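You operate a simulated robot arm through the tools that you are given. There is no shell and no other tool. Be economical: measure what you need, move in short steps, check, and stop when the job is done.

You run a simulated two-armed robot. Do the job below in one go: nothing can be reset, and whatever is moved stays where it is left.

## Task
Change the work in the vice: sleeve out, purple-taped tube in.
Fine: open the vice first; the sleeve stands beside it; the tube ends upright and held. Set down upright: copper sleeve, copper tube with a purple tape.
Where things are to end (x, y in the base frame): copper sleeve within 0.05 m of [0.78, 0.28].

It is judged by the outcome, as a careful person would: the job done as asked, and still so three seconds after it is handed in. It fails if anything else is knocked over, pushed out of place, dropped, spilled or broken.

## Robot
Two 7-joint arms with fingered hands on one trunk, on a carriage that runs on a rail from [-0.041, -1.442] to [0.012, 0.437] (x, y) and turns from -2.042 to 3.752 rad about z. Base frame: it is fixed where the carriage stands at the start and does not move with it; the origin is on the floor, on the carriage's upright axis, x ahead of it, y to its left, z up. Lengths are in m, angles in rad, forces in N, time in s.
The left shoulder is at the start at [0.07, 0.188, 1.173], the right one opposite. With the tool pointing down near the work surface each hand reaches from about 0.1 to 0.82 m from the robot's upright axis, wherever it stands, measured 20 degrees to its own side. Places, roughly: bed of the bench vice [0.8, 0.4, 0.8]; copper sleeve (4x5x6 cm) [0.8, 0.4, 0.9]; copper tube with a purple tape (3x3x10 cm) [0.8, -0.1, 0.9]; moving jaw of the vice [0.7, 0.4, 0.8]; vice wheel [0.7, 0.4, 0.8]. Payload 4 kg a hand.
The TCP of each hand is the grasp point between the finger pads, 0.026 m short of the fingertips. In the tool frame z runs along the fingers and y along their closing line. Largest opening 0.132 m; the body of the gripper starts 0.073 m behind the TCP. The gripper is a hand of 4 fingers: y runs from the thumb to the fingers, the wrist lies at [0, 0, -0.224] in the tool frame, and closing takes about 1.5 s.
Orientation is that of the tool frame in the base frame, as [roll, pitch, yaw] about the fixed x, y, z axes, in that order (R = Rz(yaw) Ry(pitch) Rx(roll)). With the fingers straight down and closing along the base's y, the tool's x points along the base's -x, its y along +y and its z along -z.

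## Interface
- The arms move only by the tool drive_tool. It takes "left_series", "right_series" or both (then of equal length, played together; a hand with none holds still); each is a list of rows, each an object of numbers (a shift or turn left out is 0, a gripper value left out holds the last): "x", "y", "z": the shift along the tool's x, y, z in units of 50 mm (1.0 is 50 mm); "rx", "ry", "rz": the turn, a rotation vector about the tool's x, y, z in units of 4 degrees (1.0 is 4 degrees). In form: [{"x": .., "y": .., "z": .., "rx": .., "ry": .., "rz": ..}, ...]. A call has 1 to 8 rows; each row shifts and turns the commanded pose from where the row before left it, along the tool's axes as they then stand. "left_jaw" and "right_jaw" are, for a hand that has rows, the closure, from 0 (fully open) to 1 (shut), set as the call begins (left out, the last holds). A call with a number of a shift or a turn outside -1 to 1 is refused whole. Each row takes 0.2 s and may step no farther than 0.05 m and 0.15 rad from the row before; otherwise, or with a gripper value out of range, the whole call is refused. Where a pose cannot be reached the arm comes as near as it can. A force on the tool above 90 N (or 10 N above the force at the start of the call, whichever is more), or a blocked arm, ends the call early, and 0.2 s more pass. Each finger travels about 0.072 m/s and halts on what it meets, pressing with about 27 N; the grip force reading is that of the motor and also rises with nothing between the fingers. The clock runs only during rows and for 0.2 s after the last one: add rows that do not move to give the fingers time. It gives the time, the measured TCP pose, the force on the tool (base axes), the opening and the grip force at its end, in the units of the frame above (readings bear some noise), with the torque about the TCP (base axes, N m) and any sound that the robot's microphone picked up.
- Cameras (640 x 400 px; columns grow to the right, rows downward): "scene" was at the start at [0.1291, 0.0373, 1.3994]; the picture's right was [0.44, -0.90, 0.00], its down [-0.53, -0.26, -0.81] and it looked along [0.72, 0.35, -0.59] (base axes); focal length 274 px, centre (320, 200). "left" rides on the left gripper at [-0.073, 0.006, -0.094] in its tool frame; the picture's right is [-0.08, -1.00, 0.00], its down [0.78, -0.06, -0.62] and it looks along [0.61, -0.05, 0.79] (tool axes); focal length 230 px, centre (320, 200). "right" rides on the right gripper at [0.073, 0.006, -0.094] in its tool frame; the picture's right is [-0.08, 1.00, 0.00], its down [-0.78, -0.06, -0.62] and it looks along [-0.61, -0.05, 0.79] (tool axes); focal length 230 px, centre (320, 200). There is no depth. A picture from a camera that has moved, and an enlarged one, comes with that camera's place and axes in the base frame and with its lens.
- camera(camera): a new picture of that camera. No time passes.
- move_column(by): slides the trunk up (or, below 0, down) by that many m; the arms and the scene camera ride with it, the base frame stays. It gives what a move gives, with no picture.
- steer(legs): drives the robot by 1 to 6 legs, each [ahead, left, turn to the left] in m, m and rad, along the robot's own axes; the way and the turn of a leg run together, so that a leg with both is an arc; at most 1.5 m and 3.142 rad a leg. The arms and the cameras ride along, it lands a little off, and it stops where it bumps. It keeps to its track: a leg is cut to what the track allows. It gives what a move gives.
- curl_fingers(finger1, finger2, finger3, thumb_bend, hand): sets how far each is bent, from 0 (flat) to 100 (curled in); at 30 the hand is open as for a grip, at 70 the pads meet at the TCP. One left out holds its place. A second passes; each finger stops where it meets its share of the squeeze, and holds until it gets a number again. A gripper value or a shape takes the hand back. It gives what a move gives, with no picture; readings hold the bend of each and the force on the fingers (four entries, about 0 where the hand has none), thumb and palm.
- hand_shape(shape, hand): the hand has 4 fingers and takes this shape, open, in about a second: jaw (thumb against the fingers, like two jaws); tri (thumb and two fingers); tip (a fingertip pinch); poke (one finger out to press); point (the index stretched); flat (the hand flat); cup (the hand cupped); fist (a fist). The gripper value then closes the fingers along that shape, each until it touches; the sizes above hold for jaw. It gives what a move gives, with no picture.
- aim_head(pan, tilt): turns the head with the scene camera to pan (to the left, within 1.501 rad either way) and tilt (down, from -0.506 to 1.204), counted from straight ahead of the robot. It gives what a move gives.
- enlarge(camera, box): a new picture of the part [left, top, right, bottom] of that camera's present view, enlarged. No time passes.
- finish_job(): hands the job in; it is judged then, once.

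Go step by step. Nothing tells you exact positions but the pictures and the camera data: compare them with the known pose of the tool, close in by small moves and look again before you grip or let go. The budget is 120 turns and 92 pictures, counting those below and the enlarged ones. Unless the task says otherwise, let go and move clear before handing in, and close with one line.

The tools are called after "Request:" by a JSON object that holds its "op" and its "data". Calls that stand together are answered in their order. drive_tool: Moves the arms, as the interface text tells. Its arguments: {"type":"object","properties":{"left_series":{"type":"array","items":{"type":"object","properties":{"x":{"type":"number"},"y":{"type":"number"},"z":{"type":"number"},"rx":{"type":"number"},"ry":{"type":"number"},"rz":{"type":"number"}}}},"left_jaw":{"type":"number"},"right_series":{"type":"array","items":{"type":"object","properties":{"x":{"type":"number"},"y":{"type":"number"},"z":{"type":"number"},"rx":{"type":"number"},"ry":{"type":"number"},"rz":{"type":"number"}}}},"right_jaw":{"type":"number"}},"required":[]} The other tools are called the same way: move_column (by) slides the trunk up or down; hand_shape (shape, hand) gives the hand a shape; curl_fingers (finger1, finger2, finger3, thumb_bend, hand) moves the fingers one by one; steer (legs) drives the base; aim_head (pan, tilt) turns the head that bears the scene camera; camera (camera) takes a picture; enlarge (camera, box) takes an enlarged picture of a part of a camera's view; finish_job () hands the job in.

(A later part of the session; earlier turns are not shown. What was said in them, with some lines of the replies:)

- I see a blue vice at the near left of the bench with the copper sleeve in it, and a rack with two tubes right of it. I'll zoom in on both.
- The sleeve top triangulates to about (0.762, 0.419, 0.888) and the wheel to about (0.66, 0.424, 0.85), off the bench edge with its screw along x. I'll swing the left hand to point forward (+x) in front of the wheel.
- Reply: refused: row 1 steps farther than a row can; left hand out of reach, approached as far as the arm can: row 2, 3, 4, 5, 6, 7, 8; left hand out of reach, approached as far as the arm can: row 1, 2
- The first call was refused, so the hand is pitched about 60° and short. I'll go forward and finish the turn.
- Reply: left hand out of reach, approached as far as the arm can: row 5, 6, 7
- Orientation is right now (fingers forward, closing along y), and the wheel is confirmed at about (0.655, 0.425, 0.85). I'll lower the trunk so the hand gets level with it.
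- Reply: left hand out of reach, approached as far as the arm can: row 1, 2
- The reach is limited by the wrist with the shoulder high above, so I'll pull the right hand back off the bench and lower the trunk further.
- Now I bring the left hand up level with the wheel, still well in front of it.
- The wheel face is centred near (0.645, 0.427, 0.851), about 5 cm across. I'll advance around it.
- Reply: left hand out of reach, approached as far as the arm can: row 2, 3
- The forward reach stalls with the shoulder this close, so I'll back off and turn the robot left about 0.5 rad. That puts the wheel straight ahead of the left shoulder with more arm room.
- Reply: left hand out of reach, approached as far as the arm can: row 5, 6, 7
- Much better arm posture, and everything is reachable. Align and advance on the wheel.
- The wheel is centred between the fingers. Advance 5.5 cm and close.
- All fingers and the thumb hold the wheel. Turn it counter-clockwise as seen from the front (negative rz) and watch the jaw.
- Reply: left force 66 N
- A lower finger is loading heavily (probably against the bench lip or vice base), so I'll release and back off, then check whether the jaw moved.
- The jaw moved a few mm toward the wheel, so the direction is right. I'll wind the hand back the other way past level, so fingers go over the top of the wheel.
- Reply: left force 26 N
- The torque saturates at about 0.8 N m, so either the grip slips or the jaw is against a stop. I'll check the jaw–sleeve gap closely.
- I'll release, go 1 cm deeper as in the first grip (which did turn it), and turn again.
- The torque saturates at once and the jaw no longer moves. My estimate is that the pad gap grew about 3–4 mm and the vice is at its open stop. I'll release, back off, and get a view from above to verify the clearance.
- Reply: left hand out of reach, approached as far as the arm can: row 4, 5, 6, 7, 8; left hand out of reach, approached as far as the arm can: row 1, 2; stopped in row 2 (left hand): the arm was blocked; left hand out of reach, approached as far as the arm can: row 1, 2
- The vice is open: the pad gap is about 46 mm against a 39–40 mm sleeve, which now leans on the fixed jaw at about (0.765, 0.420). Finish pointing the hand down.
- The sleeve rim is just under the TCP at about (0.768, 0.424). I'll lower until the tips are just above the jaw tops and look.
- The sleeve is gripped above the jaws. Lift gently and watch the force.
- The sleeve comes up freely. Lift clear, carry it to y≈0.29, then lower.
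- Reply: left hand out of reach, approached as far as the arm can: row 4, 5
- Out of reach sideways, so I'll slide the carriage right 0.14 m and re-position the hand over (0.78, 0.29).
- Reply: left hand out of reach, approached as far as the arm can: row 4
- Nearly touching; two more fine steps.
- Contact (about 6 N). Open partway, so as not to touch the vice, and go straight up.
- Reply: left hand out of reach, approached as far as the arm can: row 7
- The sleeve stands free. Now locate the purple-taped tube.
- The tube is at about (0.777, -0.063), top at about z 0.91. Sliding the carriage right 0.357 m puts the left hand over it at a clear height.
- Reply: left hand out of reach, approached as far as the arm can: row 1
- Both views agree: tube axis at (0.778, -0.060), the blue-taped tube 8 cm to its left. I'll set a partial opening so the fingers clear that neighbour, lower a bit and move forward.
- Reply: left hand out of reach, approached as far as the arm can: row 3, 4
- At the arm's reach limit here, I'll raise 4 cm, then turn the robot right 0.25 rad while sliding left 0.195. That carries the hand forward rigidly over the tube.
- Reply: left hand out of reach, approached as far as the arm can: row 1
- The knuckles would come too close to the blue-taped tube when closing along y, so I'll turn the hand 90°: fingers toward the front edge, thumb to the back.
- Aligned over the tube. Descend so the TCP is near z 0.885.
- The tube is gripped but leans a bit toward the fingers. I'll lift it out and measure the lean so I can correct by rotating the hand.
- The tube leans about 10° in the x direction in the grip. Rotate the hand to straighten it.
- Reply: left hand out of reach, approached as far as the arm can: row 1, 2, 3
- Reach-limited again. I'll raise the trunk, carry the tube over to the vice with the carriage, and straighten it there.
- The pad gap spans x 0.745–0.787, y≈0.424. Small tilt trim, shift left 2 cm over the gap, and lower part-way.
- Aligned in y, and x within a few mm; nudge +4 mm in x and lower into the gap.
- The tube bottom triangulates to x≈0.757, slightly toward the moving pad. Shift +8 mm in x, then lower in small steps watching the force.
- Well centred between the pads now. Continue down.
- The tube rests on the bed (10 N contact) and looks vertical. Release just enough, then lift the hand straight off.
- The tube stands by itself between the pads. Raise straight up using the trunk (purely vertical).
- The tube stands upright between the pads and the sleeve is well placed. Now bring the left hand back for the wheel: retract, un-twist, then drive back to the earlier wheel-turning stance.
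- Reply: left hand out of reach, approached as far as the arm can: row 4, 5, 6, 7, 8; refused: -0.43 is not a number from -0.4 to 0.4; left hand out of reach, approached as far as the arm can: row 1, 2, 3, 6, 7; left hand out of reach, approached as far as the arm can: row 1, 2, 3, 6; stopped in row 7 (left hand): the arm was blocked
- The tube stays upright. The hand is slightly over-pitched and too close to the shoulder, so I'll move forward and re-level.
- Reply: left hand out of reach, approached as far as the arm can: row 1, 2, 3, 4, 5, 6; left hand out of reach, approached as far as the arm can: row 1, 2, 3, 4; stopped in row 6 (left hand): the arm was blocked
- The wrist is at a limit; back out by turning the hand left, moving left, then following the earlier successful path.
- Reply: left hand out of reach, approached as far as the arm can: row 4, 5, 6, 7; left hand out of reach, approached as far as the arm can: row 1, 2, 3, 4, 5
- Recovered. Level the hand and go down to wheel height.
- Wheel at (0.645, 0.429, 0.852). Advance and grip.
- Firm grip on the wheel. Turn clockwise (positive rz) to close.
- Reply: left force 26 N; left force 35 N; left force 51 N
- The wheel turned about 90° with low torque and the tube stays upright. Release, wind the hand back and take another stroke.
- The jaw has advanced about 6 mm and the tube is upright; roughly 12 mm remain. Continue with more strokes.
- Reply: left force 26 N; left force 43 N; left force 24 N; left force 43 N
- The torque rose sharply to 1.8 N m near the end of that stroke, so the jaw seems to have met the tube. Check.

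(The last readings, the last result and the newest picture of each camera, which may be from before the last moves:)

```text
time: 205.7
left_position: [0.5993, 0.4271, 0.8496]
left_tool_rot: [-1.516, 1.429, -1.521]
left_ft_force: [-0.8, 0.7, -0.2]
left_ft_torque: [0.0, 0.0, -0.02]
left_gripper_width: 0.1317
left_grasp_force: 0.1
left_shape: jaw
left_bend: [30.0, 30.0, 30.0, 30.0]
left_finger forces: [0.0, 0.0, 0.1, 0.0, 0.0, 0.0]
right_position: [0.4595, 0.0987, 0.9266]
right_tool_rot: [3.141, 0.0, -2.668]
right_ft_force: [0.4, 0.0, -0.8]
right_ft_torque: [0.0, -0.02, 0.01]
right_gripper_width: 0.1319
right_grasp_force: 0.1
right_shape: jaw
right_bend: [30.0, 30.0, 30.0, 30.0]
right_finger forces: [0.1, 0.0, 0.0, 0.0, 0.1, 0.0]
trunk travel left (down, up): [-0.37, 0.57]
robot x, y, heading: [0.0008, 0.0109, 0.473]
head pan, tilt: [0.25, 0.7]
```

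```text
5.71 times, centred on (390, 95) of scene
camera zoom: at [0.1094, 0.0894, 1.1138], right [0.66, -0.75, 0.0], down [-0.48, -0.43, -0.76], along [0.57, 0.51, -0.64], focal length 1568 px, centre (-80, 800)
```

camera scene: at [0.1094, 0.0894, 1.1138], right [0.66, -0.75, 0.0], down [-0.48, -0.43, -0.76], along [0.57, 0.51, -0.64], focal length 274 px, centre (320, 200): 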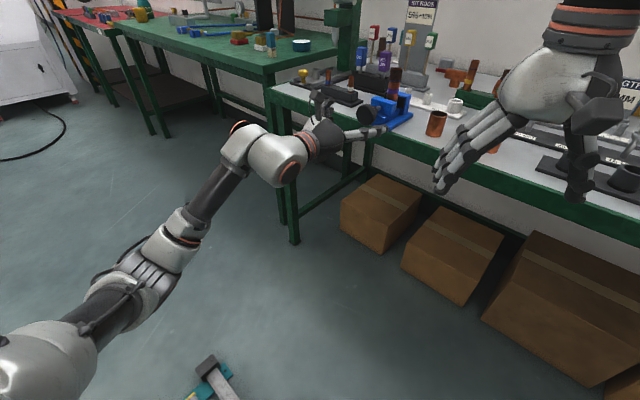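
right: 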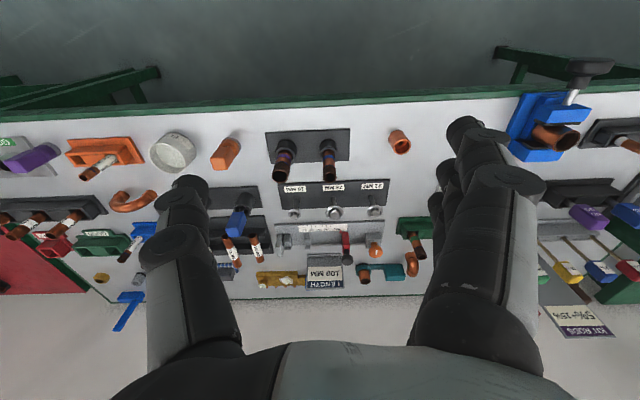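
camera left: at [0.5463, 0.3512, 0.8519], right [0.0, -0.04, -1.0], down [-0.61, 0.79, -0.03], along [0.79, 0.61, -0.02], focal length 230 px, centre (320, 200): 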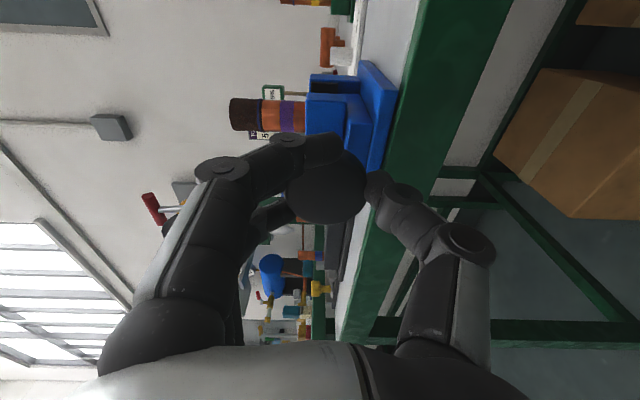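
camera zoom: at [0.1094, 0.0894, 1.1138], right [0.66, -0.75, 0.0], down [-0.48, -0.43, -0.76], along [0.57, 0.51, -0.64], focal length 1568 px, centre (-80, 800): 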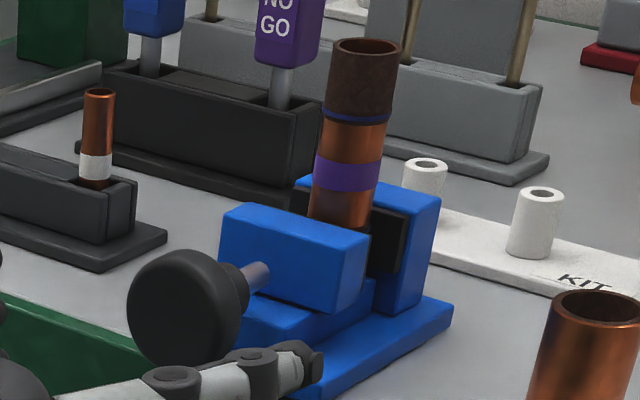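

The tube is upright and pinched between the pads. One more tightening pull to make sure it is held.

Request:
{"op": "drive_tool", "data": {"left_series": [{"z": 0.5}, {"z": 0.42}, {"rz": 1}, {"rz": 1}, {"x": 0}]}}

Request:
{"op": "drive_tool", "data": {"left_series": [{"x": 0}, {"x": 0}, {"x": 0}, {"x": 0}, {"x": 0}, {"x": 0}, {"x": 0}, {"x": 0}], "left_jaw": 1}}

Request:
{"op": "drive_tool", "data": {"left_series": [{"rz": 1}, {"rz": 1}, {"rz": 1}, {"rz": 1}, {"rz": 1}, {"rz": 1}]}}

Request:
{"op": "drive_tool", "data": {"left_series": [{"rz": 1}, {"rz": 1}, {"rz": 1}, {"rz": 1}, {"rz": 1}, {"rz": 1}]}}

```text
time: 206.8
left_position: [0.6449, 0.4262, 0.8494]
left_tool_rot: [0.077, 1.563, 0.073]
left_ft_force: [0.1, 0.5, -0.1]
left_ft_torque: [-0.02, -0.01, -0.01]
left_gripper_width: 0.1319
left_grasp_force: 0.0
left_shape: jaw
left_bend: [30.0, 30.0, 30.0, 30.0]
left_finger forces: [0.0, 0.0, 0.1, 0.0, 0.0, 0.1]
right_position: [0.459, 0.0996, 0.9271]
right_tool_rot: [3.142, 0.0, -2.669]
right_ft_force: [1.3, -0.3, 1.1]
right_ft_torque: [0.02, 0.02, -0.03]
right_gripper_width: 0.132
right_grasp_force: 0.1
right_shape: jaw
right_bend: [30.0, 30.0, 30.0, 30.0]
right_finger forces: [0.0, 0.0, 0.0, 0.1, 0.0, 0.1]
trunk travel left (down, up): [-0.37, 0.57]
robot x, y, heading: [0.0002, 0.0109, 0.47]
head pan, tilt: [0.25, 0.7]
```

```text
time: 208.7
left_position: [0.6434, 0.4268, 0.8495]
left_tool_rot: [-0.015, 1.563, -0.019]
left_ft_force: [1.0, 0.3, 1.3]
left_ft_torque: [-0.02, -0.04, 0.06]
left_gripper_width: 0.035
left_grasp_force: 27.0
left_shape: jaw
left_bend: [72.0, 73.0, 73.0, 70.0]
left_finger forces: [7.4, 8.2, 9.3, 0.0, 23.7, 0.1]
right_position: [0.4604, 0.0993, 0.9269]
right_tool_rot: [3.142, 0.0, -2.668]
right_ft_force: [-0.5, -0.2, -0.5]
right_ft_torque: [-0.01, 0.01, -0.04]
right_gripper_width: 0.1322
right_grasp_force: 0.1
right_shape: jaw
right_bend: [30.0, 30.0, 30.0, 30.0]
right_finger forces: [0.0, 0.0, 0.1, 0.1, 0.0, 0.0]
trunk travel left (down, up): [-0.37, 0.57]
robot x, y, heading: [-0.0024, 0.0134, 0.475]
head pan, tilt: [0.25, 0.7]
```

```text
time: 210.1
left_position: [0.643, 0.4249, 0.849]
left_tool_rot: [1.559, 1.153, 1.557]
left_ft_force: [-8.3, -4.4, -11.6]
left_ft_torque: [-0.44, 0.26, -0.18]
left_gripper_width: 0.0346
left_grasp_force: 26.9
left_shape: jaw
left_bend: [73.0, 74.0, 73.0, 70.0]
left_finger forces: [5.7, 6.7, 15.9, 0.0, 31.7, 0.0]
right_position: [0.4595, 0.0988, 0.9259]
right_tool_rot: [-3.141, -0.001, -2.667]
right_ft_force: [-0.2, 0.1, -0.3]
right_ft_torque: [0.01, 0.01, -0.02]
right_gripper_width: 0.1318
right_grasp_force: 0.1
right_shape: jaw
right_bend: [30.0, 30.0, 30.0, 30.0]
right_finger forces: [0.0, 0.0, 0.0, 0.0, 0.1, 0.0]
trunk travel left (down, up): [-0.37, 0.57]
robot x, y, heading: [-0.0002, 0.0136, 0.474]
head pan, tilt: [0.25, 0.7]
```

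```text
time: 211.4
left_position: [0.6426, 0.4248, 0.8507]
left_tool_rot: [1.557, 0.73, 1.556]
left_ft_force: [-2.6, -9.6, -8.5]
left_ft_torque: [-0.87, 0.32, -0.06]
left_gripper_width: 0.0353
left_grasp_force: 27.0
left_shape: jaw
left_bend: [74.0, 74.0, 74.0, 70.0]
left_finger forces: [3.7, 6.1, 17.1, 0.1, 35.0, 0.1]
right_position: [0.46, 0.0984, 0.926]
right_tool_rot: [3.141, 0.0, -2.67]
right_ft_force: [0.3, 1.0, 0.4]
right_ft_torque: [0.0, -0.01, -0.01]
right_gripper_width: 0.1322
right_grasp_force: 0.0
right_shape: jaw
right_bend: [30.0, 30.0, 30.0, 30.0]
right_finger forces: [0.0, 0.1, 0.0, 0.1, 0.0, 0.0]
trunk travel left (down, up): [-0.37, 0.57]
robot x, y, heading: [-0.0003, 0.0152, 0.473]
head pan, tilt: [0.25, 0.7]
```

Request:
{"op": "drive_tool", "data": {"left_series": [{"rz": 1}, {"rz": 1}, {"rz": 1}, {"rz": 1}, {"rz": 1}, {"rz": 1}, {"rz": 1}, {"rz": 1}]}}

Request:
{"op": "drive_tool", "data": {"left_series": [{"x": 0}, {"x": 0}, {"x": 0}, {"x": 0}, {"x": 0}, {"z": -0.9}, {"z": -0.9}, {"z": -0.9}], "left_jaw": 0}}

Request:
{"op": "enlarge", "data": {"camera": "scene", "box": [350, 50, 470, 140]}}

```text
time: 213.2
left_position: [0.6443, 0.4243, 0.8504]
left_tool_rot: [1.563, 0.172, 1.564]
left_ft_force: [-12.7, -20.5, -14.2]
left_ft_torque: [-1.55, 0.38, -0.43]
left_gripper_width: 0.0361
left_grasp_force: 26.3
left_shape: jaw
left_bend: [74.0, 75.0, 74.0, 70.0]
left_finger forces: [12.8, 6.1, 24.5, 0.0, 41.1, 0.0]
right_position: [0.4594, 0.0963, 0.9267]
right_tool_rot: [-3.141, 0.001, -2.669]
right_ft_force: [-0.4, 0.0, -0.7]
right_ft_torque: [0.04, 0.02, 0.02]
right_gripper_width: 0.1321
right_grasp_force: 0.0
right_shape: jaw
right_bend: [30.0, 30.0, 30.0, 30.0]
right_finger forces: [0.0, 0.0, 0.0, 0.0, 0.1, 0.1]
trunk travel left (down, up): [-0.37, 0.57]
robot x, y, heading: [-0.0, 0.0148, 0.474]
head pan, tilt: [0.25, 0.7]
```

```text
time: 215.1
left_position: [0.5086, 0.4304, 0.8477]
left_tool_rot: [1.561, 0.174, 1.565]
left_ft_force: [-0.5, -0.6, 0.3]
left_ft_torque: [-0.02, -0.03, 0.0]
left_gripper_width: 0.1319
left_grasp_force: 0.1
left_shape: jaw
left_bend: [30.0, 30.0, 30.0, 30.0]
left_finger forces: [0.0, 0.0, 0.1, 0.0, 0.0, 0.0]
right_position: [0.4586, 0.0988, 0.9265]
right_tool_rot: [3.141, 0.0, -2.668]
right_ft_force: [-0.1, -0.3, 0.2]
right_ft_torque: [-0.01, 0.0, 0.01]
right_gripper_width: 0.1317
right_grasp_force: 0.0
right_shape: jaw
right_bend: [30.0, 30.0, 30.0, 30.0]
right_finger forces: [0.0, 0.0, 0.1, 0.0, 0.1, 0.0]
trunk travel left (down, up): [-0.37, 0.57]
robot x, y, heading: [-0.0011, 0.0133, 0.473]
head pan, tilt: [0.25, 0.7]
```

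```text
4.44 times, centred on (410, 95) of scene
camera zoom: at [0.1087, 0.0896, 1.1139], right [0.66, -0.75, 0.0], down [-0.48, -0.43, -0.77], along [0.57, 0.51, -0.64], focal length 1220 px, centre (-80, 667)
```

zoom: 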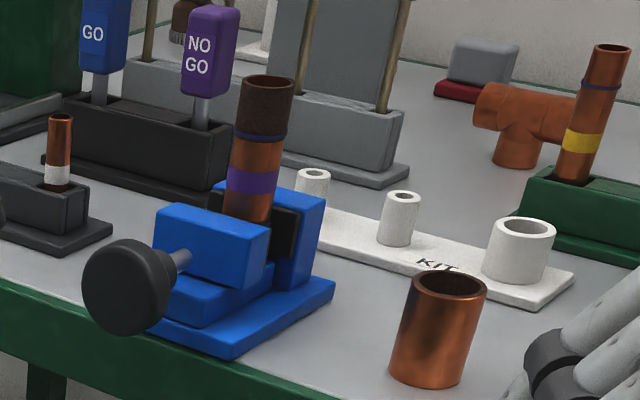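

The tube is clamped upright in the vice, the sleeve stands beside it at about (0.77, 0.29), and both hands are clear. I'm handing in.

Request:
{"op": "finish_job", "data": {}}

```text
The job is handed in.
```

The work in the vice is changed: the sleeve stands upright beside it at about (0.77, 0.29), and the purple-taped tube is clamped upright between the jaws.
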